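You operate a simulated robot arm through the tools that you are given. There is no shell and no other tool. Be economical: measure what you need, move in short steps, check, and stop when the job is done.

You are at the controls of a simulated two-armed robot. One attempt, no reset.

Task
Tamp the top layer firm, then strike the model box off flush.
Fine: orange tamper, put back; blue levelling bar across and parked again. Set down upright: orange tamper.

The check looks at the end state, three seconds after you hand in, the way a careful person would. Anything else that was tipped, shoved, dropped, spilled or broken makes it a failure.

Robot
Two 7-joint arms with two-finger parallel grippers on one trunk, on a base that drives. Base frame: it is fixed to the floor where the robot stands at the start and does not move with it; the origin is under the middle of the robot, x ahead of it, y to its left, z up; the surface under the hand at the start is at about z = 851. Units: mm, degrees, N and s.
The left shoulder is at the start at [50, 209, 1196], the right one opposite. With the tool pointing down near the work surface each hand reaches from about 240 to 900 mm from the robot's upright axis, wherever it stands, measured 20 degrees to its own side. Places, roughly: blue levelling bar [500, -100, 900]; small model box [500, -300, 900]. Payload 4.4 kg a hand.
Tool frame (each hand has its own): the origin (TCP) lies between the finger pads and is the grasp point; the fingertips stand 23 mm ahead of it; z points along the fingers, y is the line along which they close. The gripper opens to 94 mm. The fingers are 38 mm wide and 10 mm thick; the gripper's body (54 by 96 mm) begins 39 mm behind the TCP.
Orientation is that of the tool frame in the base frame, as a unit quaternion [w, x, y, z]. With the fingers straight down and closing along the base's y, the tool's x points along the base's -x, its y along +y and its z along -z.

Tools
- The arms move only by the tool apply_moves. It takes "left_motion", "right_motion" or both (then of equal length, played together; a hand with none holds still); each is one flat list of numbers, 7 for each row, row after row: the shift along the base's x, y, z in mm, then the turn, a rotation vector about the base's x, y, z in degrees, then the finger opening in mm, from 0 to 94. In form: [x, y, z, wx, wy, wz, jaw, x, y, z, wx, wy, wz, jaw, ...]. A call has 1 to 20 rows; each row is the pose to reach, as a shift and turn from the pose commanded when the call began. A row lasts 0.2 s, in which the tool goes at most 50 mm and 8.6 degrees; a call with a longer step from one row to the next is refused whole, and so is a gripper value outside its range. A pose out of reach is approached as far as the arm can. The call stops where the force on the tool passes 40 N (or 10 N more than at its start, if that is more) or the arm is blocked; 0.2 s more then pass. Each finger travels about 108 mm/s and halts on what it meets, pressing with about 36 N; the grip force reading is that of the motor and also rises with nothing between the fingers. The clock runs only during rows and for 0.2 s after the last one: add rows that repeat a pose to give the fingers time. The reply holds the time, the measured pose of the TCP, the force on the tool along the base axes, the opening and the grip force, in the units named above and with some noise, with the torque about the TCP (base axes, N m) and any sound that the robot's microphone picked up.
- Cameras (640 x 400 px; columns grow to the right, rows downward): "scene" is now at [148, -36.1, 1372.4]; the picture's right is [-0.41, -0.91, 0.00], its down [-0.47, 0.21, -0.86] and it looks along [0.78, -0.35, -0.51] (base axes); focal length 255 px, centre (320, 200). "left" rides on the left gripper at [86, -16, -75] in its tool frame; the picture's right is [0.18, 0.98, 0.00], its down [-0.58, 0.11, -0.81] and it looks along [-0.79, 0.15, 0.59] (tool axes); focal length 243 px, centre (320, 200). "right" rides on the right gripper at [86, 16, -74] in its tool frame; the picture's right is [-0.18, 0.98, 0.00], its down [-0.58, -0.11, -0.81] and it looks along [-0.79, -0.15, 0.59] (tool axes); focal length 243 px, centre (320, 200).
- capture(camera): a new picture of that camera. No time passes.
- raise_lower(by): slides the trunk up (or, below 0, down) by that many mm; the arms and the scene camera ride with it, the base frame stays. It gives what a move gives, with no picture.
- roll_base(legs): drives the robot by 1 to 6 legs, each [ahead, left, turn to the left] in mm, mm and degrees, along the robot's own axes; the way and the turn of a leg run together, so that a leg with both is an arc; at most 1500 mm and 180 degrees a leg. The arms and the cameras ride along, it lands a little off, and it stops where it bumps. It gives what a move gives.
- aim_head(pan, tilt): turns the head with the scene camera to pan (to the left, within 80 degrees either way) and tilt (down, from -29 to 69), counted from straight ahead of the robot. It gives what a move gives.
- locate(camera, pixels): for up to 12 pixels [column, row] of the newest picture of that camera ("zoom" is the newest enlarged one), the place [x, y, z] in the base frame of the surface seen there, good to about 2 mm. No time passes.
- close_up(camera, box): a new picture of the part [left, top, right, bottom] of that camera's present view, enlarged. No time passes.
- finish_job(): hands the job in; it is judged then, once.

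Go step by step. Measure first, check grasps and placings, and put right what went wrong. The budget is 80 turns and 62 pictures, counting those below and the enlarged ones. Unless the task says otherwise, let go and move clear before handing in.

The tools are called after ">>>" as a command line: name --argument value ..., lists and objects as JSON in quotes. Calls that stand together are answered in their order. apply_moves: Moves the arms, as the interface text tells. Its arguments: {"type":"object","properties":{"left_motion":{"type":"array","items":{"type":"number"}},"right_motion":{"type":"array","items":{"type":"number"}}},"required":[]} The other tools are called the same way: raise_lower (by) slides the trunk up or down; roll_base (legs) drives the base; aim_head (pan, tilt) turns the head that bears the scene camera; capture (camera) takes a picture; locate (camera, pixels) gives the place of the surface under pixels of a picture; close_up (camera, box) takes an enlarged picture of a part of a camera's view; finish_job () hands the job in.

At the start:

```text
time: 0.0
left_tcp_pos: [577.1, 84.2, 1221.4]
left_tcp_rot: [0.0, 0.001, 1.0, 0.0]
left_contact_force: [0.2, 0.3, -0.5]
left_wrist_torque: [0.02, 0.01, 0.0]
left_width: 93.6
left_grip_force: 0.1
right_tcp_pos: [570.4, -449.9, 1183.6]
right_tcp_rot: [0.0, 0.0, 1.0, 0.0]
right_contact_force: [0.4, -0.2, -0.5]
right_wrist_torque: [-0.01, -0.02, 0.01]
right_width: 94.1
right_grip_force: 0.0
trunk travel left (down, up): [-275.0, 288.0]
robot x, y, heading: [-3.0, 1.1, -0.2]
head pan, tilt: [-24.3, 30.9]
```

scene: 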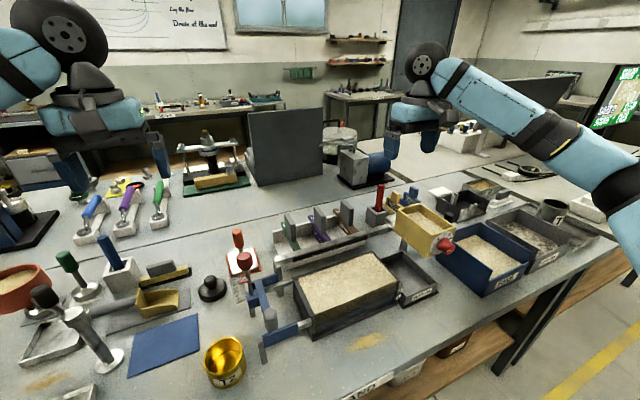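
right: 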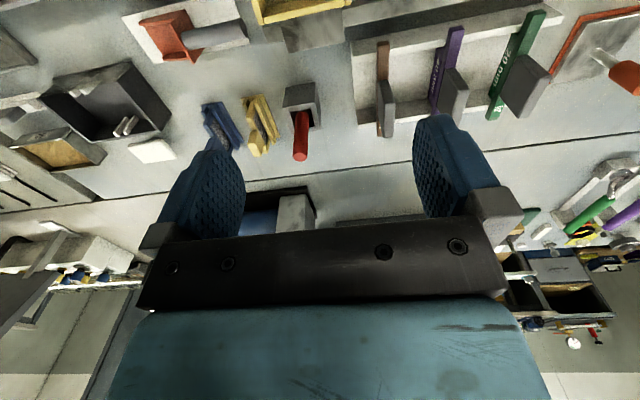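
left: 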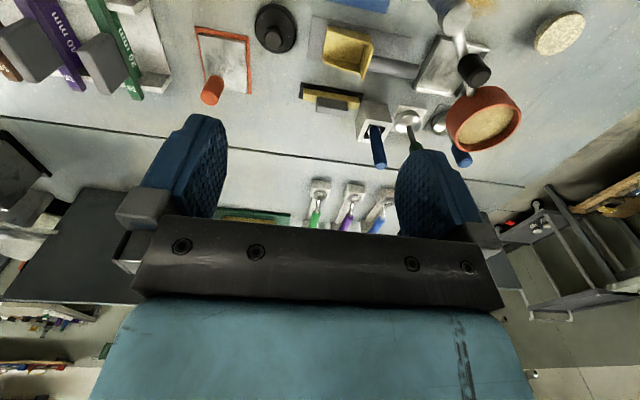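

The scene shows the sand box around (345,290), the blue bar around (280,330) and a red/orange-handled plate around (240,260). I will look closer.

>>> close_up --camera "scene" --box '[180, 210, 440, 372]'

>>> close_up --camera "scene" --box '[0, 180, 260, 342]'

>>> close_up --camera "left" --box '[160, 0, 320, 110]'

```text
2.46 times, centred on (310, 291) of scene
```

zoom: 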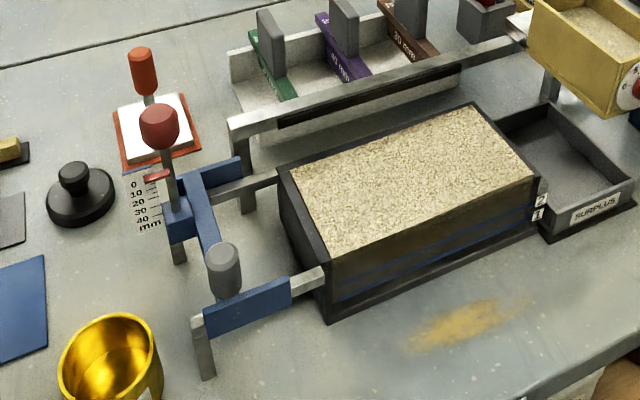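

```text
2.46 times, centred on (130, 261) of scene
```

zoom: 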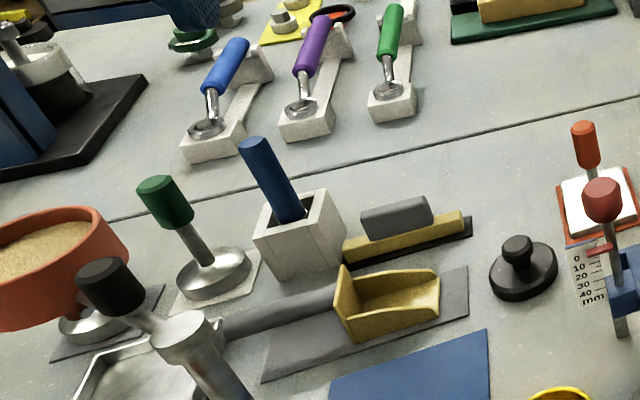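

```text
3.64 times, centred on (240, 55) of left
```

zoom: 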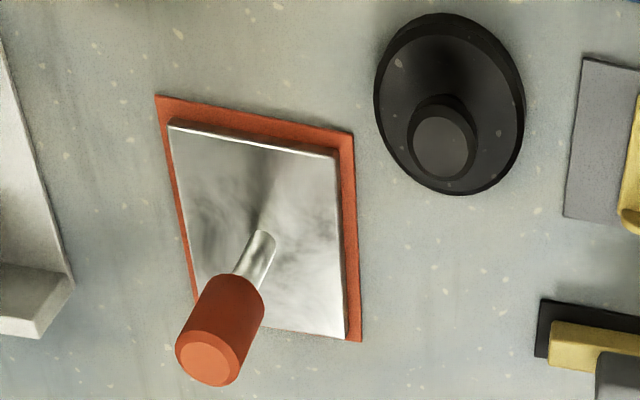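

The box has rails along y with a blue carriage parked at the +y end, and the orange tamper stands on an orange-edged pad. I'll locate the key points.

>>> close_up --camera "scene" --box '[220, 220, 348, 372]'

>>> locate --camera "scene" --pixels '[[237, 233], [238, 241], [245, 258], [246, 254], [271, 317], [272, 326], [248, 280], [264, 289], [298, 285], [380, 254], [317, 312], [398, 282]]'

>>> locate --camera "left" --pixels '[[203, 31], [244, 38], [246, 83], [199, 28], [248, 33], [212, 97], [216, 80], [225, 60], [205, 85]]'

```text
2.63 times, centred on (284, 296) of scene
```

zoom: 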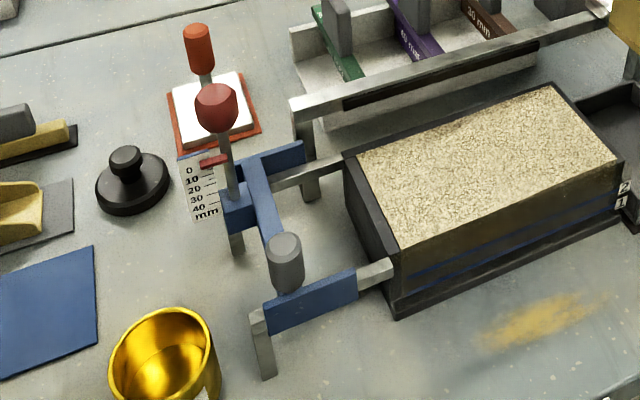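

```text
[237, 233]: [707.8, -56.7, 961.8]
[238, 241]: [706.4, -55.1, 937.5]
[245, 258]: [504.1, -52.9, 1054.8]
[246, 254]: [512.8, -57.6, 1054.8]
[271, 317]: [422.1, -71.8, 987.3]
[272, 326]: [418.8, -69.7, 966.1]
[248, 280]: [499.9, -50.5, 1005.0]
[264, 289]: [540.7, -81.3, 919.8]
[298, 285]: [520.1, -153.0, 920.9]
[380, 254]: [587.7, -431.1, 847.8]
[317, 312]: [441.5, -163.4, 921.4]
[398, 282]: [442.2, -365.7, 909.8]
```

```text
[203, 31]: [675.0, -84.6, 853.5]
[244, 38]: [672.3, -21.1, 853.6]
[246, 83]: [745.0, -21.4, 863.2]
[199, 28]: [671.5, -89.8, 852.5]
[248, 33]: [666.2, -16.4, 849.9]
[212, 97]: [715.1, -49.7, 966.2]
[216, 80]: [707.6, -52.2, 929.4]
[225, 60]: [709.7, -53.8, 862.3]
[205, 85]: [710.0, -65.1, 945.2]
```

The tamper handle is about (711,-54, 915–966). The carriage has a grey knob at (420,-71,985) and a red one at (508,-55,1055) with a scale. I'll bring the left camera near for a better view.

>>> apply_moves --left_motion '[-30, -24, -14, 0, 0, 0, 94, -60, -48, -30, 0, 0, 0, 94, -90, -72, -46, 0, 0, 0, 94, -120, -96, -62, 0, 0, 0, 94, -150, -120, -78, 0, 0, 0, 94, -180, -144, -94, 0, 0, 0, 94, -210, -168, -110, 0, 0, 0, 94, -237, -184, -121, 0, 0, 0, 94]'

>>> capture --camera "left"

```text
time: 1.8
left_tcp_pos: [341.4, -98.4, 1101.9]
left_tcp_rot: [0.0, 0.0, 1.0, 0.0]
left_contact_force: [0.1, -0.1, 0.0]
left_wrist_torque: [-0.01, -0.02, 0.02]
left_width: 93.8
left_grip_force: 0.1
right_tcp_pos: [569.6, -451.1, 1182.9]
right_tcp_rot: [0.0, -0.001, 1.0, 0.0]
right_contact_force: [0.2, -0.1, -0.3]
right_wrist_torque: [-0.02, 0.03, 0.0]
right_width: 94.2
right_grip_force: 0.1
trunk travel left (down, up): [-275.0, 288.0]
robot x, y, heading: [-1.1, 0.3, -0.0]
head pan, tilt: [-24.3, 30.9]
```

```text
54 pictures are left
```

left: 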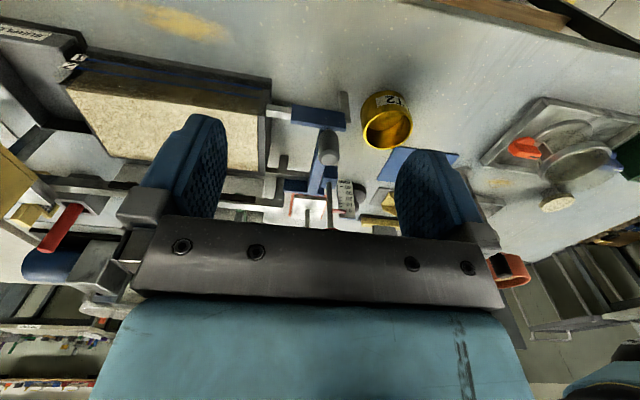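

The carriage is at (310,150) in the left view, inverted. I'll zoom there and on the box.

>>> close_up --camera "left" --box '[240, 80, 400, 240]'

>>> close_up --camera "left" --box '[0, 20, 290, 220]'

>>> locate --camera "left" --pixels '[[260, 90], [262, 170], [258, 130], [230, 100], [220, 160], [150, 120], [90, 110], [130, 160], [280, 110], [330, 118], [318, 175], [330, 150]]'

```text
2.50 times, centred on (320, 160) of left
```

zoom: 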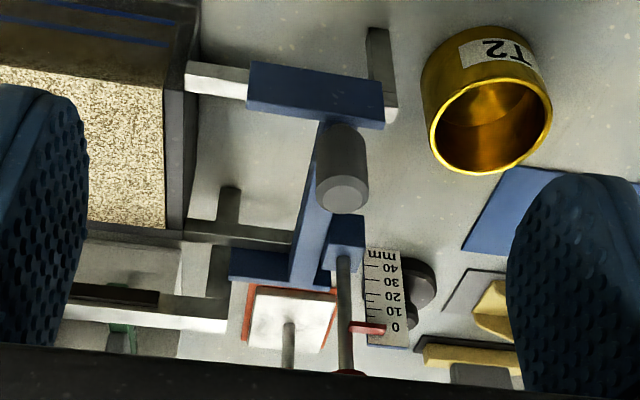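

```text
2.00 times, centred on (145, 120) of left
```

zoom: 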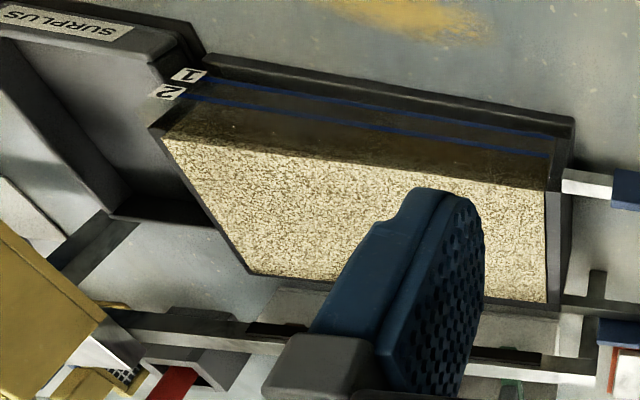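

```text
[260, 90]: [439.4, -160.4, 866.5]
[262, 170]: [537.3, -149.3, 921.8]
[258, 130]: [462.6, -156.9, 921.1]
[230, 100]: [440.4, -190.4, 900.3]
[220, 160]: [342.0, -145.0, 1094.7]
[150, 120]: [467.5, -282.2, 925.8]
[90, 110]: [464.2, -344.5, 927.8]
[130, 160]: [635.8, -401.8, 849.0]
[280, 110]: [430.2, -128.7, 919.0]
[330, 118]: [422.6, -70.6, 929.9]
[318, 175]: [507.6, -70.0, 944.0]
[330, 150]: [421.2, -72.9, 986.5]
```

Sand stands around z 927, the rim at about 921. I'll retract the left hand, move the right hand toward the tamper, and locate the surroundings.

>>> apply_moves --left_motion '[27, 30, 20, 0, 0, 0, 94, 57, 65, 40, 0, 0, 0, 94, 80, 105, 60, 0, 0, 0, 94, 100, 145, 80, 0, 0, 0, 94, 110, 185, 100, 0, 0, 0, 94, 110, 225, 120, 0, 0, 0, 94, 110, 265, 121, 0, 0, 0, 94, 110, 305, 121, 0, 0, 0, 94]' --right_motion '[-10, 40, 0, 0, 0, 0, 94, -20, 80, -10, 0, 0, 0, 94, -30, 120, -20, 0, 0, 0, 94, -40, 160, -30, 0, 0, 0, 94, -50, 200, -40, 0, 0, 0, 94, -50, 240, -40, 0, 0, 0, 94, -50, 280, -40, 0, 0, 0, 94, -50, 320, -40, 0, 0, 0, 94]'

>>> capture --camera "right"

>>> capture --camera "scene"

```text
refused: row 2 steps farther than a row can; nothing moved
```

```text
51 pictures are left
```

right: 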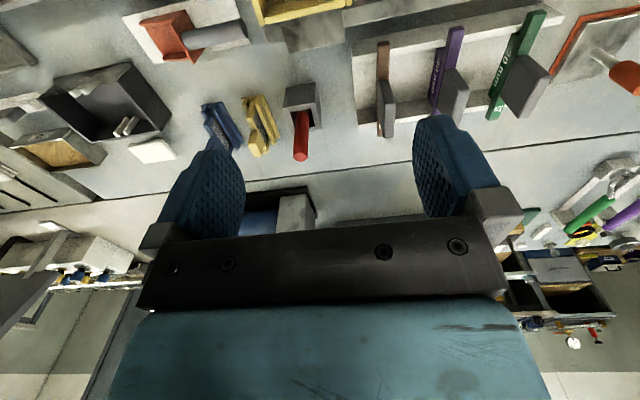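

```text
50 pictures are left
```

scene: 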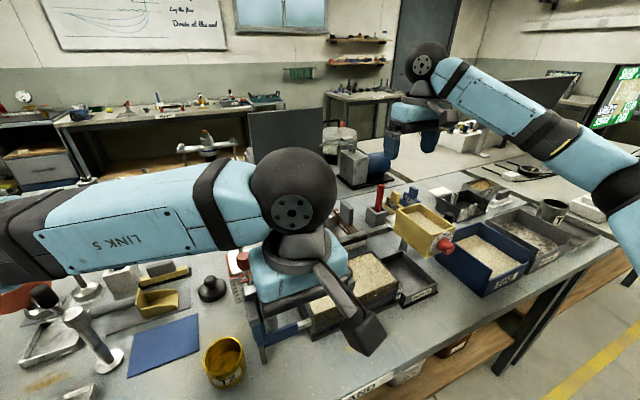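

The move was refused because one step was too long, so nothing moved. I'll repeat it with shorter steps.

>>> apply_moves --left_motion '[25, 25, 15, 0, 0, 0, 94, 45, 55, 30, 0, 0, 0, 94, 65, 90, 45, 0, 0, 0, 94, 85, 125, 60, 0, 0, 0, 94, 100, 165, 75, 0, 0, 0, 94, 105, 205, 95, 0, 0, 0, 94, 110, 245, 110, 0, 0, 0, 94, 110, 285, 120, 0, 0, 0, 94, 110, 325, 121, 0, 0, 0, 94]' --right_motion '[0, 0, 0, 0, 0, 0, 94, -10, 40, 0, 0, 0, 0, 94, -20, 80, -10, 0, 0, 0, 94, -30, 120, -20, 0, 0, 0, 94, -40, 160, -30, 0, 0, 0, 94, -50, 200, -40, 0, 0, 0, 94, -50, 240, -40, 0, 0, 0, 94, -50, 280, -40, 0, 0, 0, 94, -50, 320, -40, 0, 0, 0, 94]'

>>> capture --camera "right"

>>> capture --camera "scene"

```text
time: 3.8
left_tcp_pos: [451.6, 227.9, 1222.2]
left_tcp_rot: [-0.001, 0.0, 1.0, -0.001]
left_contact_force: [0.2, -0.3, -1.2]
left_wrist_torque: [-0.02, 0.0, -0.04]
left_width: 93.9
left_grip_force: 0.0
right_tcp_pos: [520.2, -125.4, 1142.8]
right_tcp_rot: [0.002, -0.001, 1.0, -0.002]
right_contact_force: [-0.2, 0.8, 0.3]
right_wrist_torque: [-0.03, -0.02, 0.01]
right_width: 94.0
right_grip_force: 0.1
trunk travel left (down, up): [-275.0, 288.0]
robot x, y, heading: [-2.0, 1.2, 0.0]
head pan, tilt: [-24.3, 30.9]
```

```text
49 pictures are left
```

right: 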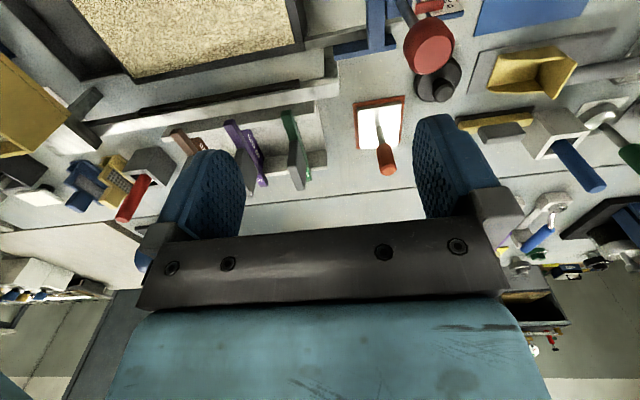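

```text
48 pictures are left
```

scene: 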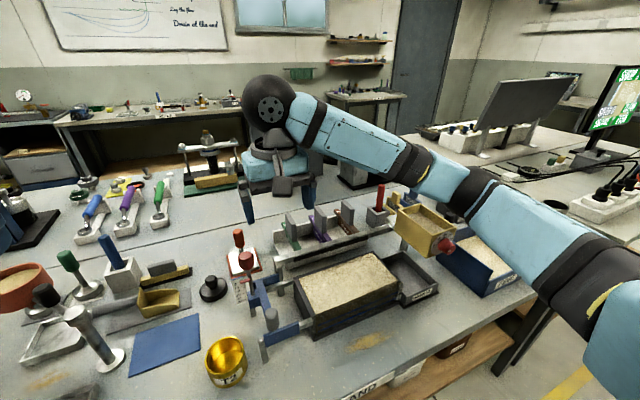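

The right arm is well above the table. I'll locate hopper, rack, box walls, and handle.

>>> locate --camera "scene" --pixels '[[400, 212], [432, 206], [453, 228], [420, 238], [444, 245], [320, 214], [347, 205], [292, 215], [281, 258], [392, 226]]'

>>> locate --camera "right" --pixels '[[387, 172], [385, 150], [383, 128], [364, 107], [404, 103], [400, 146], [359, 149], [290, 115], [135, 75], [295, 40], [110, 40], [420, 60]]'

>>> close_up --camera "right" --box '[320, 60, 480, 190]'

```text
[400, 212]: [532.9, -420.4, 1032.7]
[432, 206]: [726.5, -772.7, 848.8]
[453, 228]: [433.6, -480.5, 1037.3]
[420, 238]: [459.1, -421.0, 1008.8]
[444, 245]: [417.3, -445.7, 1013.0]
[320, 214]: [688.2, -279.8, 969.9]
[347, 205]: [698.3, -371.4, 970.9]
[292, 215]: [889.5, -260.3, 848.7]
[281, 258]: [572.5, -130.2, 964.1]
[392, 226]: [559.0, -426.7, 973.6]
```

```text
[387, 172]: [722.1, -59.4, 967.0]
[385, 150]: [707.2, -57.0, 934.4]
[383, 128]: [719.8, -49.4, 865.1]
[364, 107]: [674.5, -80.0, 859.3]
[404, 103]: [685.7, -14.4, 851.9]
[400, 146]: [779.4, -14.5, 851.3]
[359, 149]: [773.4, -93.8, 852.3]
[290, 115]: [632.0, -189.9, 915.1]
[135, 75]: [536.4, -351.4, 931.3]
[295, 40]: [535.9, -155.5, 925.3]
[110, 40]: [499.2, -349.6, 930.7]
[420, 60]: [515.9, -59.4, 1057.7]
```

```text
3.08 times, centred on (400, 125) of right
```

zoom: 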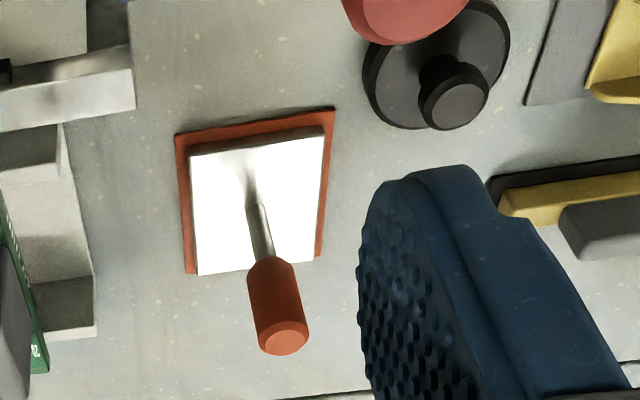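

I'll measure the plate corners precisely in the enlarged picture.

>>> locate --camera "zoom" --pixels '[[194, 158], [318, 132], [310, 255], [203, 270], [252, 190], [266, 252], [284, 280], [268, 310], [290, 318], [282, 338]]'

>>> close_up --camera "right" --box '[60, 0, 400, 130]'

```text
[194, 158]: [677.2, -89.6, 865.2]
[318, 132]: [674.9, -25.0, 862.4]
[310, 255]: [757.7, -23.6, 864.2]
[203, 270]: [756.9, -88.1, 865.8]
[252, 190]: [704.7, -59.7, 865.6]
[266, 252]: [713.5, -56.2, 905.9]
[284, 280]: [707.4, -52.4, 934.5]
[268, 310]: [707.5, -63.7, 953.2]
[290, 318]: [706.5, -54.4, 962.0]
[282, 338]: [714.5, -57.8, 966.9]
```

```text
1.88 times, centred on (230, 65) of right
```

zoom: 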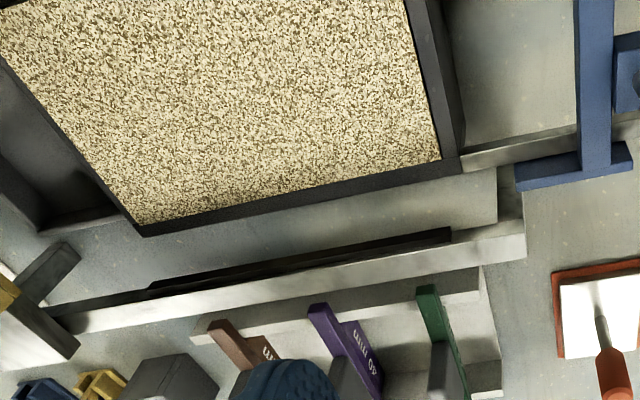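

The plate is about 81 (x) by 65 (y), so it fits the box width in one column. I'll get the inner corners from the zoom and scene view.

>>> locate --camera "zoom" --pixels '[[137, 220], [145, 232], [437, 156], [440, 168], [280, 190], [280, 198], [280, 170], [406, 30], [416, 28], [100, 170], [250, 100], [400, 120]]'

>>> close_up --camera "scene" --box '[280, 240, 440, 340]'

```text
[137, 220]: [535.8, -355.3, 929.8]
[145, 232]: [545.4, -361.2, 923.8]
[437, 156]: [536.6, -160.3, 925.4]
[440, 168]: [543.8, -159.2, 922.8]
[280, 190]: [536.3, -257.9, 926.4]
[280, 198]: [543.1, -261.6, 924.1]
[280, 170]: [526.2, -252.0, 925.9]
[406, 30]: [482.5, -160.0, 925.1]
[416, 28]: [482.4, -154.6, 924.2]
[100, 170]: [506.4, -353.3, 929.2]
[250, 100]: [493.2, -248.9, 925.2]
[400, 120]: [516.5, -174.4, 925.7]
```

```text
4.00 times, centred on (360, 290) of scene
```

zoom: 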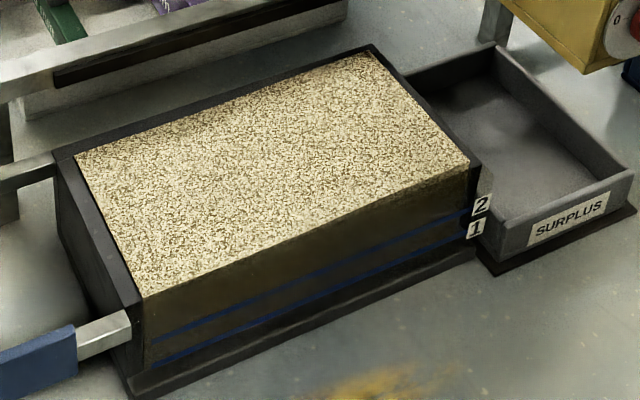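

>>> locate --camera "zoom" --pixels '[[148, 294], [467, 166], [300, 232], [478, 158], [372, 56], [78, 156], [125, 295], [470, 160], [300, 245]]'

```text
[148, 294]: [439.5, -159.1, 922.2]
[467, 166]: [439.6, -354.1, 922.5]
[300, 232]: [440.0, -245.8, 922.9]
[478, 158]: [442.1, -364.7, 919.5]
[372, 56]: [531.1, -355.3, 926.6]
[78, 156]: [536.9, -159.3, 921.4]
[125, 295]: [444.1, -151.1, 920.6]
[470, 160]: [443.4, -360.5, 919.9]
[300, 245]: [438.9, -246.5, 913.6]
```

Sand spans x 440–536, y −159…−355; three presses will cover it. Now I'll move above the tamper handle at (717,−57) and partly down, then check.

>>> apply_moves --right_motion '[40, 14, 0, 0, 0, 0, 80, 80, 28, 0, 0, 0, 0, 70, 120, 42, 0, 0, 0, 0, 70, 160, 56, 0, 0, 0, 0, 70, 197, 68, 0, 0, 0, 0, 70, 197, 68, -40, 0, 0, 0, 70, 197, 68, -80, 0, 0, 0, 70, 197, 68, -120, 0, 0, 0, 70, 197, 68, -140, 0, 0, 0, 70]'

>>> close_up --camera "right" --box '[160, 0, 480, 250]'

>>> capture --camera "scene"

```text
time: 5.8
left_tcp_pos: [451.6, 223.7, 1223.0]
left_tcp_rot: [0.0, 0.001, 1.0, 0.0]
left_contact_force: [-0.1, 0.4, -0.2]
left_wrist_torque: [0.01, 0.0, 0.02]
left_width: 94.3
left_grip_force: 0.0
right_tcp_pos: [717.7, -59.5, 1003.1]
right_tcp_rot: [0.001, 0.0, 1.0, 0.0]
right_contact_force: [0.3, 0.0, 0.2]
right_wrist_torque: [-0.01, -0.03, 0.01]
right_width: 69.7
right_grip_force: 0.0
trunk travel left (down, up): [-275.0, 288.0]
robot x, y, heading: [1.6, -2.4, -0.1]
head pan, tilt: [-24.3, 30.9]
```

```text
1.60 times, centred on (320, 125) of right
```

zoom: 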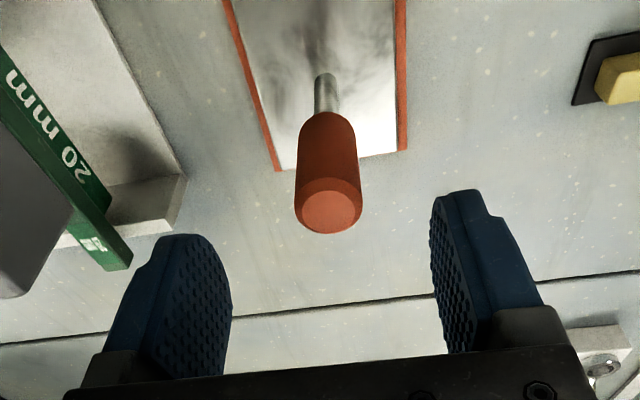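

```text
43 pictures are left
```

scene: 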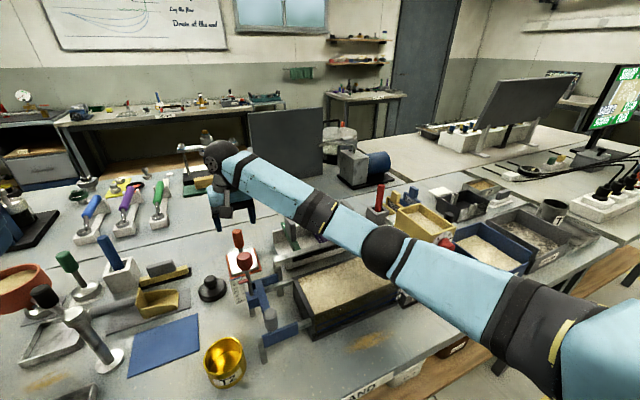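

The handle lies between the fingers; I'll check the handle's top location for centring.

>>> locate --camera "zoom" --pixels '[[328, 180], [328, 228], [298, 205], [359, 205], [328, 205], [327, 90]]'

```text
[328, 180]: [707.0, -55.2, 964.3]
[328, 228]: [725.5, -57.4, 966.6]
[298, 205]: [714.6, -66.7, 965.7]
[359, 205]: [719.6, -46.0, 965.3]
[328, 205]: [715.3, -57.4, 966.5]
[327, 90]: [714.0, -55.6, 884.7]
```

The axis is at (716.5,−56.5). Going down 60 mm and closing.

>>> apply_moves --right_motion '[0, 2, -30, 0, 0, 0, 70, 0, 2, -60, 0, 0, 0, 70, 0, 2, -60, 0, 0, 0, 50, 0, 2, -60, 0, 0, 0, 30, 0, 2, -60, 0, 0, 0, 5, 0, 2, -60, 0, 0, 0, 0, 0, 2, -60, 0, 0, 0, 0]'

```text
time: 7.4
left_tcp_pos: [451.2, 224.0, 1222.3]
left_tcp_rot: [0.001, 0.0, 1.0, 0.0]
left_contact_force: [0.7, -0.4, 0.4]
left_wrist_torque: [0.02, 0.0, -0.02]
left_width: 93.9
left_grip_force: 0.1
right_tcp_pos: [717.8, -57.8, 944.1]
right_tcp_rot: [0.0, 0.0, 1.0, 0.0]
right_contact_force: [-0.8, 2.8, 1.0]
right_wrist_torque: [0.19, -0.05, 0.09]
right_width: 24.4
right_grip_force: 36.4
trunk travel left (down, up): [-275.0, 288.0]
robot x, y, heading: [-2.8, -4.4, 0.2]
head pan, tilt: [-24.3, 30.9]
```

Gripped (24.4 mm). Lifting straight up 160 mm, then checking.

>>> apply_moves --right_motion '[0, 0, 15, 0, 0, 0, 0, 0, 0, 40, 0, 0, 0, 0, 0, 0, 80, 0, 0, 0, 0, 0, 0, 120, 0, 0, 0, 0, 0, 0, 160, 0, 0, 0, 0]'

>>> capture --camera "scene"

>>> close_up --camera "right" --box '[160, 0, 480, 250]'

```text
time: 8.6
left_tcp_pos: [451.5, 225.2, 1222.6]
left_tcp_rot: [0.0, 0.0, 1.0, -0.001]
left_contact_force: [-0.2, 0.1, 0.2]
left_wrist_torque: [-0.03, 0.0, -0.01]
left_width: 94.1
left_grip_force: 0.1
right_tcp_pos: [718.0, -58.1, 1104.6]
right_tcp_rot: [0.0, 0.0, 1.0, -0.001]
right_contact_force: [-0.1, -0.2, -3.1]
right_wrist_torque: [0.0, 0.02, -0.02]
right_width: 24.6
right_grip_force: 35.8
trunk travel left (down, up): [-275.0, 288.0]
robot x, y, heading: [0.4, 0.2, -0.2]
head pan, tilt: [-24.3, 30.9]
```

```text
42 pictures are left
```

scene: 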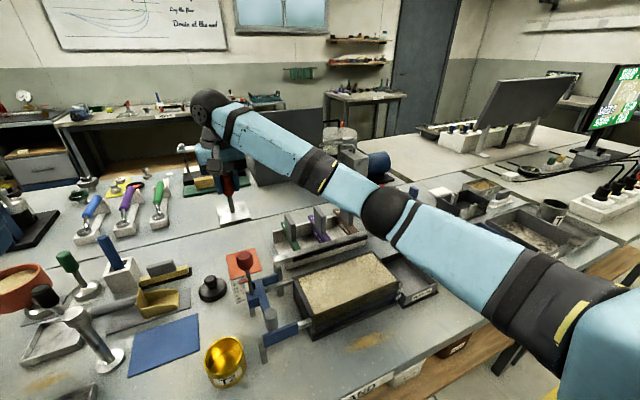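

```text
1.60 times, centred on (320, 125) of right
```

zoom: 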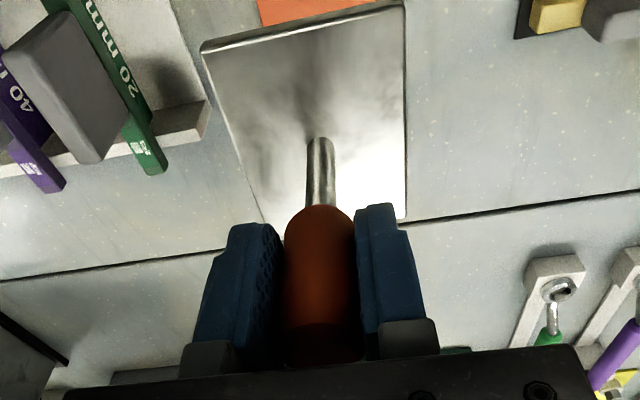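

Tamper is held. I'll check plate corners for tilt.

>>> locate --camera "zoom" --pixels '[[210, 52], [398, 15], [398, 205], [270, 215], [300, 150]]'

```text
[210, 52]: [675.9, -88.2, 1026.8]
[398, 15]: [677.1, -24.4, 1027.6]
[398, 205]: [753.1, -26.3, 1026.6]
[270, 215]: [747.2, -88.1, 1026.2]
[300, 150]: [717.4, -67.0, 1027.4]
```

Plate is level. Moving it over the first spot (488,−194), still high.

>>> apply_moves --right_motion '[-32, -20, 0, 0, 0, 0, 0, -65, -39, 0, 0, 0, 0, 0, -98, -59, 0, 0, 0, 0, 0, -131, -78, 0, 0, 0, 0, 0, -164, -98, 0, 0, 0, 0, 0, -197, -118, 0, 0, 0, 0, 0, -229.5, -137, 0, 0, 0, 0, 0, -229.5, -137, -40, 0, 0, 0, 0, -229.5, -137, -65, 0, 0, 0, 0]'

>>> capture --camera "scene"

>>> close_up --camera "right" --box '[160, 0, 480, 250]'

```text
time: 10.6
left_tcp_pos: [451.9, 223.0, 1224.1]
left_tcp_rot: [-0.001, 0.002, 1.0, 0.0]
left_contact_force: [0.5, -0.4, -0.6]
left_wrist_torque: [0.03, -0.01, 0.01]
left_width: 93.7
left_grip_force: 0.1
right_tcp_pos: [487.6, -196.9, 1038.5]
right_tcp_rot: [0.0, 0.0, 1.0, 0.0]
right_contact_force: [-0.5, 0.1, -2.4]
right_wrist_torque: [-0.04, 0.03, 0.04]
right_width: 24.6
right_grip_force: 35.6
trunk travel left (down, up): [-275.0, 288.0]
robot x, y, heading: [2.3, 1.0, -0.1]
head pan, tilt: [-24.3, 30.9]
```

```text
40 pictures are left
```

scene: 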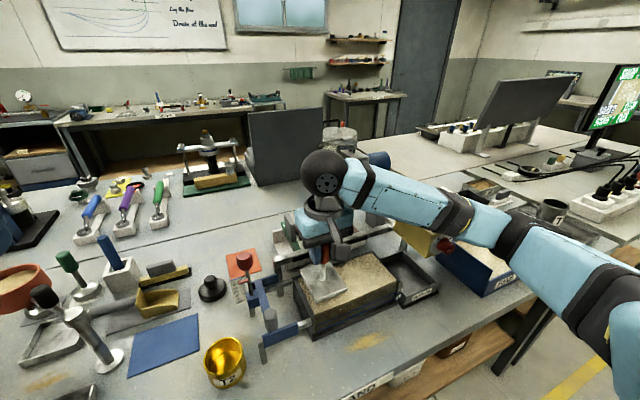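

```text
1.60 times, centred on (320, 125) of right
```

zoom: 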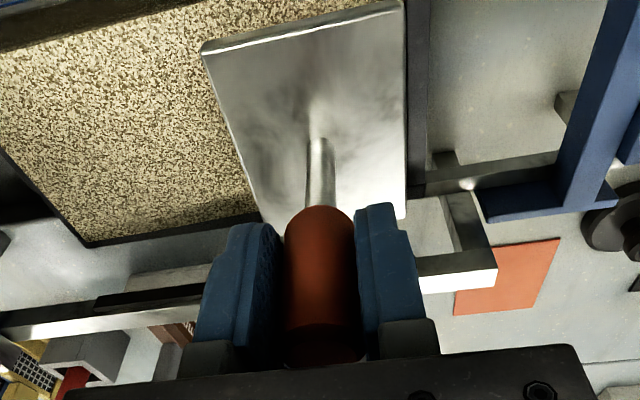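

Plate is over the +y end of the sand, within the walls. Pressing down in small steps until the force stop.

>>> apply_moves --right_motion '[0, 1, -8, 0, 0, 0, 0, 0, 1, -14, 0, 0, 0, 0, 0, 1, -18, 0, 0, 0, 0, 0, 1, -20, 0, 0, 0, 0, 0, 1, -22, 0, 0, 0, 0, 0, 1, -24, 0, 0, 0, 0, 0, 1, -26, 0, 0, 0, 0, 0, 1, -28, 0, 0, 0, 0, 0, 1, -30, 0, 0, 0, 0, 0, 1, -32, 0, 0, 0, 0, 0, 1, -34, 0, 0, 0, 0, 0, 1, -36, 0, 0, 0, 0]'

```text
time: 13.2
left_tcp_pos: [449.3, 224.3, 1223.8]
left_tcp_rot: [0.001, 0.001, 1.0, -0.001]
left_contact_force: [-0.3, 0.5, -0.6]
left_wrist_torque: [-0.01, 0.02, -0.01]
left_width: 94.0
left_grip_force: 0.1
right_tcp_pos: [486.7, -195.1, 1004.2]
right_tcp_rot: [0.001, 0.0, 1.0, 0.0]
right_contact_force: [2.7, -3.9, 34.3]
right_wrist_torque: [0.24, 0.01, -0.04]
right_width: 24.8
right_grip_force: 36.0
trunk travel left (down, up): [-275.0, 288.0]
robot x, y, heading: [0.2, -6.2, 0.0]
head pan, tilt: [-24.3, 30.9]
```

Force 34 N at z 1004. I'll raise the tamper and look at the result.

>>> apply_moves --right_motion '[0, 0, 10, 0, 0, 0, 0, 0, 0, 30, 0, 0, 0, 0, 0, -20, 40, 0, 0, 0, 0, 0, -62, 40, 0, 0, 0, 0]'

>>> close_up --camera "right" --box '[160, 0, 480, 250]'

>>> close_up --camera "scene" --box '[260, 230, 440, 342]'

```text
time: 14.2
left_tcp_pos: [451.4, 221.8, 1222.7]
left_tcp_rot: [0.001, 0.001, 1.0, 0.0]
left_contact_force: [-0.3, 0.4, -0.1]
left_wrist_torque: [0.03, 0.01, -0.01]
left_width: 94.3
left_grip_force: 0.0
right_tcp_pos: [484.4, -258.1, 1043.2]
right_tcp_rot: [0.0, 0.0, 1.0, 0.0]
right_contact_force: [0.0, -0.4, -2.7]
right_wrist_torque: [-0.02, 0.04, 0.0]
right_width: 24.3
right_grip_force: 36.2
trunk travel left (down, up): [-275.0, 288.0]
robot x, y, heading: [1.8, 2.6, 0.1]
head pan, tilt: [-24.3, 30.9]
```

```text
1.60 times, centred on (320, 125) of right
```

zoom: 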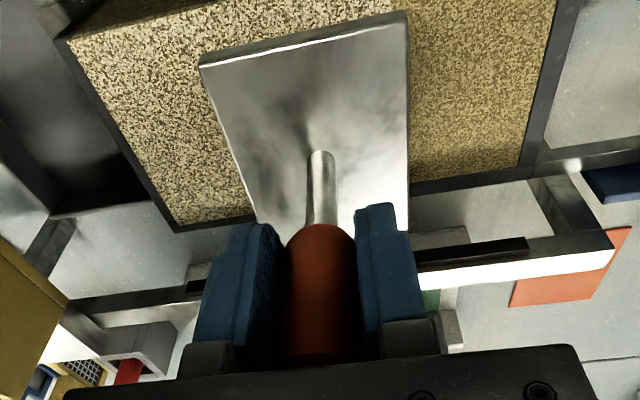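

```text
3.56 times, centred on (350, 286) of scene
```

zoom: 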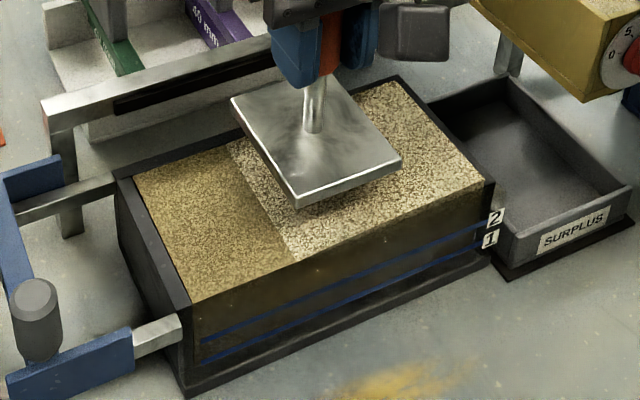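

The tamped third turned dark and smooth (scene zoom (210,230)). Checking heights.

>>> locate --camera "zoom" --pixels '[[200, 200], [210, 250], [250, 250], [430, 150], [420, 190], [180, 300], [130, 175], [265, 235], [205, 294], [290, 257]]'

```text
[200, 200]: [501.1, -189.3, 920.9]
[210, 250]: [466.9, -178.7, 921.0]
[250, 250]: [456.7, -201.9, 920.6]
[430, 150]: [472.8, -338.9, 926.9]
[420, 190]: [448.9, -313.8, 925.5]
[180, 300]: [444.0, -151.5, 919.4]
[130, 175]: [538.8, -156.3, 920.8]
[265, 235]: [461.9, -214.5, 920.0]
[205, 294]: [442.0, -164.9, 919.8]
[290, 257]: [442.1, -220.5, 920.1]
```

Tamped surface is now ~920.5, about the rim. Pressing the middle third.

>>> apply_moves --right_motion '[2, 0, -10, 0, 0, 0, 0, 2, 0, -20, 0, 0, 0, 0, 2, 0, -26, 0, 0, 0, 0, 2, 0, -28, 0, 0, 0, 0, 2, 0, -30, 0, 0, 0, 0, 2, 0, -32, 0, 0, 0, 0, 2, 0, -34, 0, 0, 0, 0, 2, 0, -36, 0, 0, 0, 0, 2, 0, -38, 0, 0, 0, 0, 2, 0, -40, 0, 0, 0, 0, 2, 0, -42, 0, 0, 0, 0, 2, 0, -44, 0, 0, 0, 0]'

>>> apply_moves --right_motion '[0, 0, 10, 0, 0, 0, 0, 0, 0, 30, 0, 0, 0, 0, 0, -20, 42, 0, 0, 0, 0, 0, -61, 42, 0, 0, 0, 0]'

>>> close_up --camera "scene" --box '[260, 230, 440, 342]'

```text
time: 16.8
left_tcp_pos: [449.9, 225.5, 1223.6]
left_tcp_rot: [0.002, 0.0, 1.0, -0.001]
left_contact_force: [-0.3, -0.5, 0.9]
left_wrist_torque: [0.03, 0.0, -0.01]
left_width: 93.7
left_grip_force: 0.0
right_tcp_pos: [488.2, -256.5, 1001.2]
right_tcp_rot: [0.003, 0.0, 1.0, -0.001]
right_contact_force: [5.3, -0.3, 34.6]
right_wrist_torque: [-0.86, -0.26, 0.02]
right_width: 24.5
right_grip_force: 35.7
trunk travel left (down, up): [-275.0, 288.0]
robot x, y, heading: [0.5, -2.8, -0.1]
head pan, tilt: [-24.3, 30.9]
```

```text
time: 17.8
left_tcp_pos: [452.4, 222.4, 1223.8]
left_tcp_rot: [0.0, 0.001, 1.0, 0.0]
left_contact_force: [-0.7, 0.8, -0.6]
left_wrist_torque: [0.03, -0.03, -0.02]
left_width: 94.2
left_grip_force: 0.0
right_tcp_pos: [486.9, -319.8, 1040.7]
right_tcp_rot: [-0.001, 0.0, 1.0, 0.001]
right_contact_force: [-0.2, 0.2, -2.8]
right_wrist_torque: [0.01, 0.03, -0.01]
right_width: 24.6
right_grip_force: 35.6
trunk travel left (down, up): [-275.0, 288.0]
robot x, y, heading: [2.2, -3.3, -0.2]
head pan, tilt: [-24.3, 30.9]
```

```text
3.56 times, centred on (350, 286) of scene
```

zoom: 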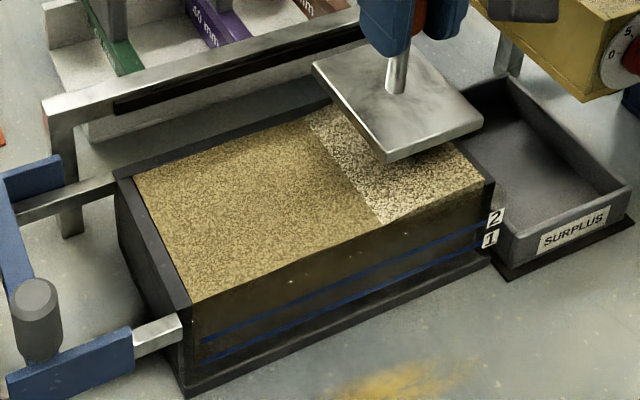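

Middle third done. Pressing the last third (plate to y ≈ −351, wall at −355).

>>> apply_moves --right_motion '[1, 0, -10, 0, 0, 0, 0, 1, 0, -20, 0, 0, 0, 0, 1, 0, -26, 0, 0, 0, 0, 1, 0, -28, 0, 0, 0, 0, 1, 0, -30, 0, 0, 0, 0, 1, 0, -32, 0, 0, 0, 0, 1, 0, -34, 0, 0, 0, 0, 1, 0, -36, 0, 0, 0, 0, 1, 0, -38, 0, 0, 0, 0, 1, 0, -40, 0, 0, 0, 0, 1, 0, -42, 0, 0, 0, 0, 1, 0, -44, 0, 0, 0, 0]'

>>> apply_moves --right_motion '[0, 0, 10, 0, 0, 0, 0, 0, 0, 40, 0, 0, 0, 0, 0, 30, 70, 0, 0, 0, 0, 20, 60, 100, 0, 0, 0, 0, 50, 90, 110, 0, 0, 0, 0, 85, 120, 110, 0, 0, 0, 0]'

>>> close_up --camera "scene" --box '[260, 230, 440, 342]'

>>> close_up --camera "right" --box '[160, 0, 480, 250]'

```text
time: 20.4
left_tcp_pos: [449.8, 225.4, 1226.1]
left_tcp_rot: [0.001, 0.001, 1.0, -0.001]
left_contact_force: [1.0, 1.0, 0.6]
left_wrist_torque: [-0.01, 0.01, 0.01]
left_width: 93.9
left_grip_force: 0.1
right_tcp_pos: [490.4, -318.0, 1000.0]
right_tcp_rot: [0.003, 0.0, 1.0, 0.0]
right_contact_force: [6.2, -5.5, 35.5]
right_wrist_torque: [0.48, -0.2, -0.07]
right_width: 24.2
right_grip_force: 36.5
trunk travel left (down, up): [-275.0, 288.0]
robot x, y, heading: [-3.2, 1.8, -0.2]
head pan, tilt: [-24.3, 30.9]
```

```text
time: 21.8
left_tcp_pos: [452.7, 224.8, 1221.4]
left_tcp_rot: [-0.002, 0.0, 1.0, -0.001]
left_contact_force: [0.8, 1.6, -0.4]
left_wrist_torque: [-0.03, -0.02, 0.01]
left_width: 94.0
left_grip_force: 0.1
right_tcp_pos: [577.4, -197.5, 1104.2]
right_tcp_rot: [-0.001, 0.0, 1.0, -0.001]
right_contact_force: [1.1, -0.1, -2.3]
right_wrist_torque: [0.02, 0.02, 0.0]
right_width: 24.4
right_grip_force: 36.7
trunk travel left (down, up): [-275.0, 288.0]
robot x, y, heading: [-1.3, -1.4, -0.1]
head pan, tilt: [-24.3, 30.9]
```

```text
3.56 times, centred on (350, 286) of scene
```

zoom: 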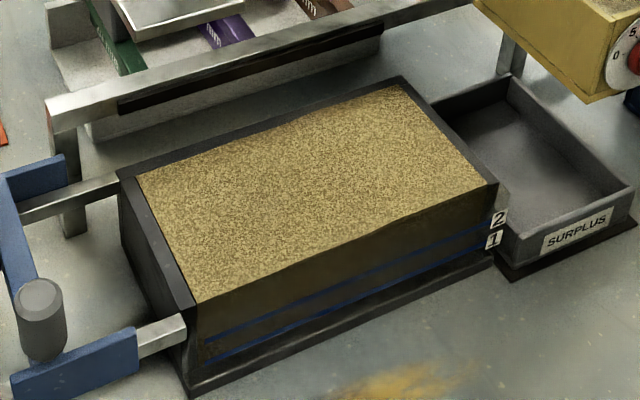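

```text
1.60 times, centred on (320, 125) of right
```

zoom: 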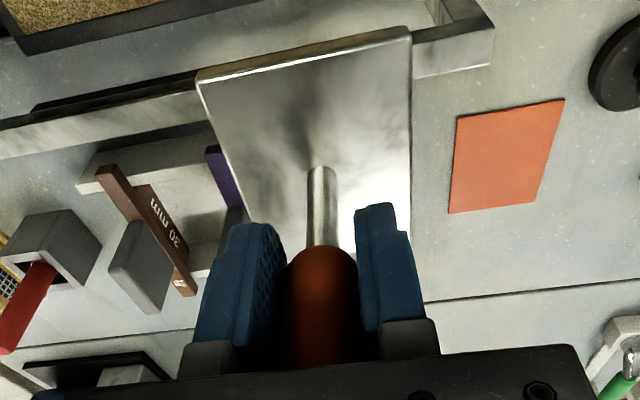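

The whole surface is uniformly dark now. Check surface height against rim and the plate's/pad's position.

>>> locate --camera "zoom" --pixels '[[205, 85], [405, 40], [405, 225], [240, 215], [458, 117], [563, 100], [534, 202], [449, 211], [100, 12], [100, 28]]'

>>> close_up --camera "scene" --box '[280, 240, 420, 340]'

```text
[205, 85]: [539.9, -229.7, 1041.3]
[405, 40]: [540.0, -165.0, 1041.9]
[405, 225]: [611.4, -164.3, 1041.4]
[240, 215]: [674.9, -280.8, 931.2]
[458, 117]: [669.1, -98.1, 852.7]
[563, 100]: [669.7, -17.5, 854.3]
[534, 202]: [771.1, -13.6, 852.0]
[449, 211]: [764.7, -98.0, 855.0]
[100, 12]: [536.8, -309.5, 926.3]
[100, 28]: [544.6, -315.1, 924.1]
```

```text
4.00 times, centred on (350, 290) of scene
```

zoom: 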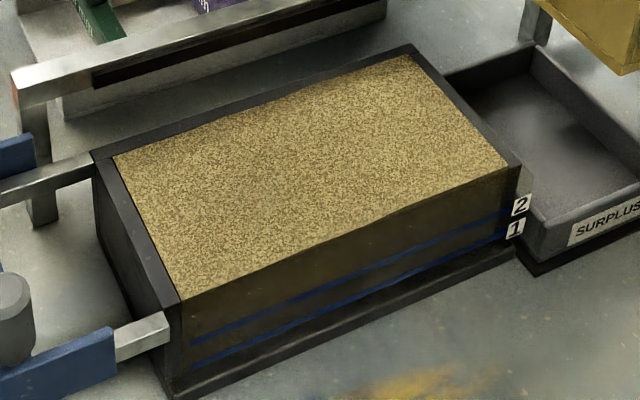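

>>> locate --camera "zoom" --pixels '[[180, 200], [200, 250], [270, 150], [300, 200], [400, 100], [450, 150], [140, 230], [95, 155], [465, 120], [412, 48], [400, 60], [170, 285]]'

```text
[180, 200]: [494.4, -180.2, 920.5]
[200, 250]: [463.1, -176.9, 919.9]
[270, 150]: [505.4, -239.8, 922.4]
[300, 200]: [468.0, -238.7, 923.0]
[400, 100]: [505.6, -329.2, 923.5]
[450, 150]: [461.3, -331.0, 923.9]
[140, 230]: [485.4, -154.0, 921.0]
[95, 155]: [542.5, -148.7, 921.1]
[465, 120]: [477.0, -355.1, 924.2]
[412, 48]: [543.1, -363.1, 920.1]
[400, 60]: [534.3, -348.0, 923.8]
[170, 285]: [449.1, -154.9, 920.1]
```

Heights: first third ~920, middle ~922.7, last ~923.7, rim ~920.5; the handle slid about 15 mm in the grip, so the later presses were softer. I'll press the last and middle thirds again, now with the handle against the palm.

>>> apply_moves --right_motion '[-40, -30, 0, 0, 0, 0, 0, -80, -60, 0, 0, 0, 0, 0, -86, -95, 0, 0, 0, 0, 0, -87, -121, -20, 0, 0, 0, 0, -87, -121, -60, 0, 0, 0, 0, -87, -121, -90, 0, 0, 0, 0, -87, -121, -100, 0, 0, 0, 0, -87, -121, -105, 0, 0, 0, 0, -87, -121, -108, 0, 0, 0, 0, -87, -121, -111, 0, 0, 0, 0, -87, -121, -114, 0, 0, 0, 0, -87, -121, -117, 0, 0, 0, 0, -87, -121, -120, 0, 0, 0, 0, -87, -121, -123, 0, 0, 0, 0]'

```text
time: 24.2
left_tcp_pos: [449.9, 224.2, 1223.9]
left_tcp_rot: [0.001, 0.0, 1.0, -0.001]
left_contact_force: [-0.4, -1.0, -0.1]
left_wrist_torque: [-0.02, 0.0, -0.02]
left_width: 93.6
left_grip_force: 0.1
right_tcp_pos: [488.0, -321.3, 998.3]
right_tcp_rot: [0.005, 0.003, 1.0, 0.0]
right_contact_force: [-6.1, -0.4, 17.1]
right_wrist_torque: [0.28, 1.05, 0.18]
right_width: 24.8
right_grip_force: 36.2
trunk travel left (down, up): [-275.0, 288.0]
robot x, y, heading: [2.3, 0.1, -0.0]
head pan, tilt: [-24.3, 30.9]
stopped in row 11 (right hand): the force on the tool passed its limit at 48 N (the readings are from after the stop); the commanded pose is now the measured one
```

That reached 48 N: firm. Now the middle third the same way.

>>> apply_moves --right_motion '[0, 0, 10, 0, 0, 0, 0, 0, 2, 25, 0, 0, 0, 0, 0, 32, 25, 0, 0, 0, 0, 0, 63, 25, 0, 0, 0, 0, 0, 63, 12, 0, 0, 0, 0, 0, 63, 5, 0, 0, 0, 0, 0, 63, 2, 0, 0, 0, 0, 0, 63, -1, 0, 0, 0, 0, 0, 63, -4, 0, 0, 0, 0, 0, 63, -7, 0, 0, 0, 0, 0, 63, -10, 0, 0, 0, 0, 0, 63, -13, 0, 0, 0, 0, 0, 63, -16, 0, 0, 0, 0, 0, 63, -19, 0, 0, 0, 0]'

```text
time: 26.2
left_tcp_pos: [450.0, 224.6, 1222.1]
left_tcp_rot: [0.001, 0.0, 1.0, -0.001]
left_contact_force: [-0.4, 0.4, 0.5]
left_wrist_torque: [0.01, -0.03, 0.01]
left_width: 94.0
left_grip_force: 0.1
right_tcp_pos: [489.4, -258.6, 998.2]
right_tcp_rot: [0.01, 0.001, 1.0, 0.002]
right_contact_force: [-7.4, 4.8, 21.4]
right_wrist_torque: [-0.44, 1.08, -0.08]
right_width: 24.7
right_grip_force: 36.6
trunk travel left (down, up): [-275.0, 288.0]
robot x, y, heading: [-2.3, -2.3, -0.1]
head pan, tilt: [-24.3, 30.9]
stopped in row 10 (right hand): the force on the tool passed its limit at 44 N (the readings are from after the stop); the commanded pose is now the measured one
```

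Middle third stopped at 44 N at the same height. Now a matching press on the first third for evenness.

>>> apply_moves --right_motion '[0, 0, 10, 0, 0, 0, 0, 0, 2, 25, 0, 0, 0, 0, 0, 32, 25, 0, 0, 0, 0, -1, 63, 25, 0, 0, 0, 0, -1, 63, 12, 0, 0, 0, 0, -1, 63, 5, 0, 0, 0, 0, -1, 63, 2, 0, 0, 0, 0, -1, 63, -1, 0, 0, 0, 0, -1, 63, -4, 0, 0, 0, 0, -1, 63, -7, 0, 0, 0, 0, -1, 63, -10, 0, 0, 0, 0, -1, 63, -13, 0, 0, 0, 0, -1, 63, -16, 0, 0, 0, 0]'

>>> apply_moves --right_motion '[0, 0, 10, 0, 0, 0, 0, 0, 0, 50, 0, 0, 0, 0, 20, 10, 90, 0, 0, 0, 0, 50, 20, 110, 0, 0, 0, 0, 85, 20, 110, 0, 0, 0, 0, 120, 30, 110, 0, 0, 0, 0]'

>>> close_up --camera "scene" --box '[280, 240, 420, 340]'

>>> locate --camera "zoom" --pixels '[[180, 200], [200, 250], [270, 150], [300, 200], [400, 100], [450, 150], [140, 230], [95, 155], [412, 48], [400, 60], [170, 285], [160, 180]]'

```text
time: 29.1
left_tcp_pos: [436.9, 233.2, 1228.6]
left_tcp_rot: [0.007, 0.001, 1.0, -0.005]
left_contact_force: [-1.2, -0.5, 0.1]
left_wrist_torque: [-0.01, 0.02, 0.02]
left_width: 93.8
left_grip_force: 0.0
right_tcp_pos: [481.8, -188.6, 997.1]
right_tcp_rot: [0.022, 0.003, 1.0, -0.003]
right_contact_force: [3.2, 0.3, 30.4]
right_wrist_torque: [-0.35, 1.06, 0.04]
right_width: 24.7
right_grip_force: 36.6
trunk travel left (down, up): [-275.0, 288.0]
robot x, y, heading: [-3.0, -1.5, -0.1]
head pan, tilt: [-24.3, 30.9]
```

```text
time: 30.4
left_tcp_pos: [452.0, 226.1, 1223.6]
left_tcp_rot: [0.0, 0.001, 1.0, -0.001]
left_contact_force: [-0.3, -0.1, 0.0]
left_wrist_torque: [0.01, 0.02, 0.03]
left_width: 94.1
left_grip_force: 0.1
right_tcp_pos: [610.1, -164.8, 1089.7]
right_tcp_rot: [0.007, 0.002, 1.0, 0.0]
right_contact_force: [0.1, 0.3, -3.1]
right_wrist_torque: [0.02, 0.0, 0.01]
right_width: 24.5
right_grip_force: 36.1
trunk travel left (down, up): [-275.0, 288.0]
robot x, y, heading: [-4.9, -0.6, 0.2]
head pan, tilt: [-24.3, 30.9]
```

```text
4.00 times, centred on (350, 290) of scene
```

zoom: 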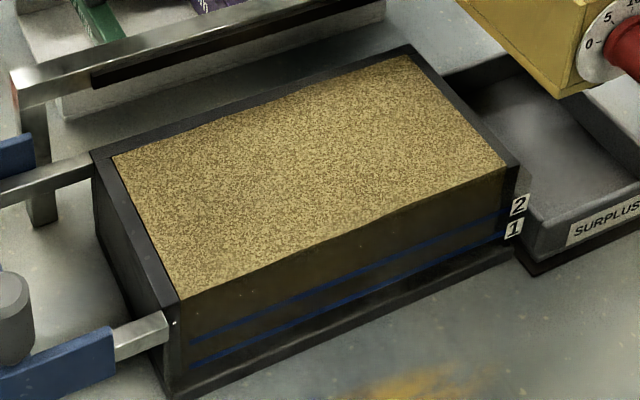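

```text
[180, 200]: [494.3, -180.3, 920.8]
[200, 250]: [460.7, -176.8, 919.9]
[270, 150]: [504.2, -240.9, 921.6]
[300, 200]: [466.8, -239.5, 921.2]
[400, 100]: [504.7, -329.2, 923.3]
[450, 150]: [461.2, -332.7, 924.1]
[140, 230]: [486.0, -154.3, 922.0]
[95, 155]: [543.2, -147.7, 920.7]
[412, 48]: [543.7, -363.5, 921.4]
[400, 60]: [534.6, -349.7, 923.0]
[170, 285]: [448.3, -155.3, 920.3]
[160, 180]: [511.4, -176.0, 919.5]
```

The yellow hopper looks displaced (dial at (430,247) now vs (435,241) before), and readings show the arm was disturbed during the last press. I'll look at the whole scene before moving.

>>> capture --camera "scene"

>>> close_up --camera "scene" --box '[360, 160, 560, 285]'

>>> locate --camera "zoom" --pixels '[[120, 100], [140, 130], [180, 270], [240, 250], [300, 220], [100, 200]]'

```text
31 pictures are left
```

scene: 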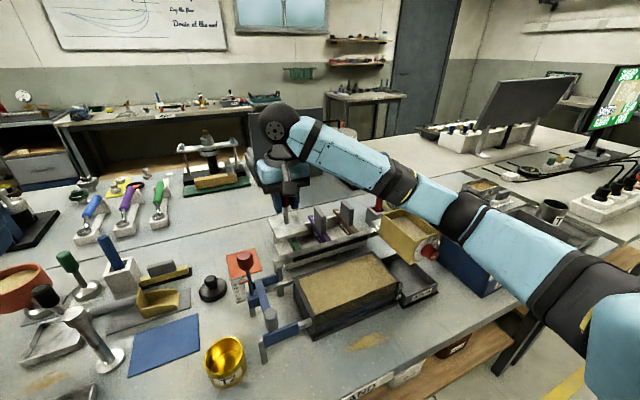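

```text
3.20 times, centred on (460, 222) of scene
```

zoom: 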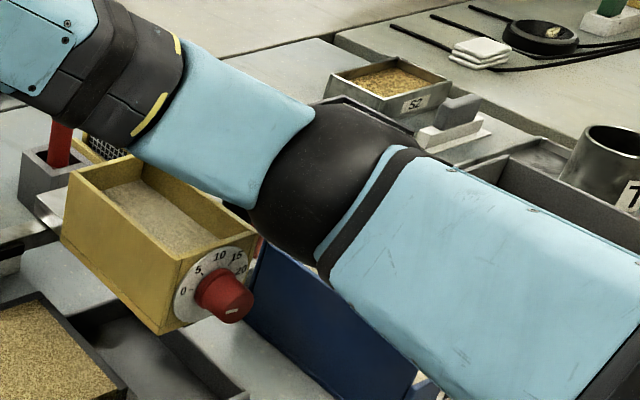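

```text
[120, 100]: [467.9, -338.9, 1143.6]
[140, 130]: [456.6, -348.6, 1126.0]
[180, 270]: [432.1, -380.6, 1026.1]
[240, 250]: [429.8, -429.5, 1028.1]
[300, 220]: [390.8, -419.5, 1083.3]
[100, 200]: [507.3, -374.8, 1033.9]
```

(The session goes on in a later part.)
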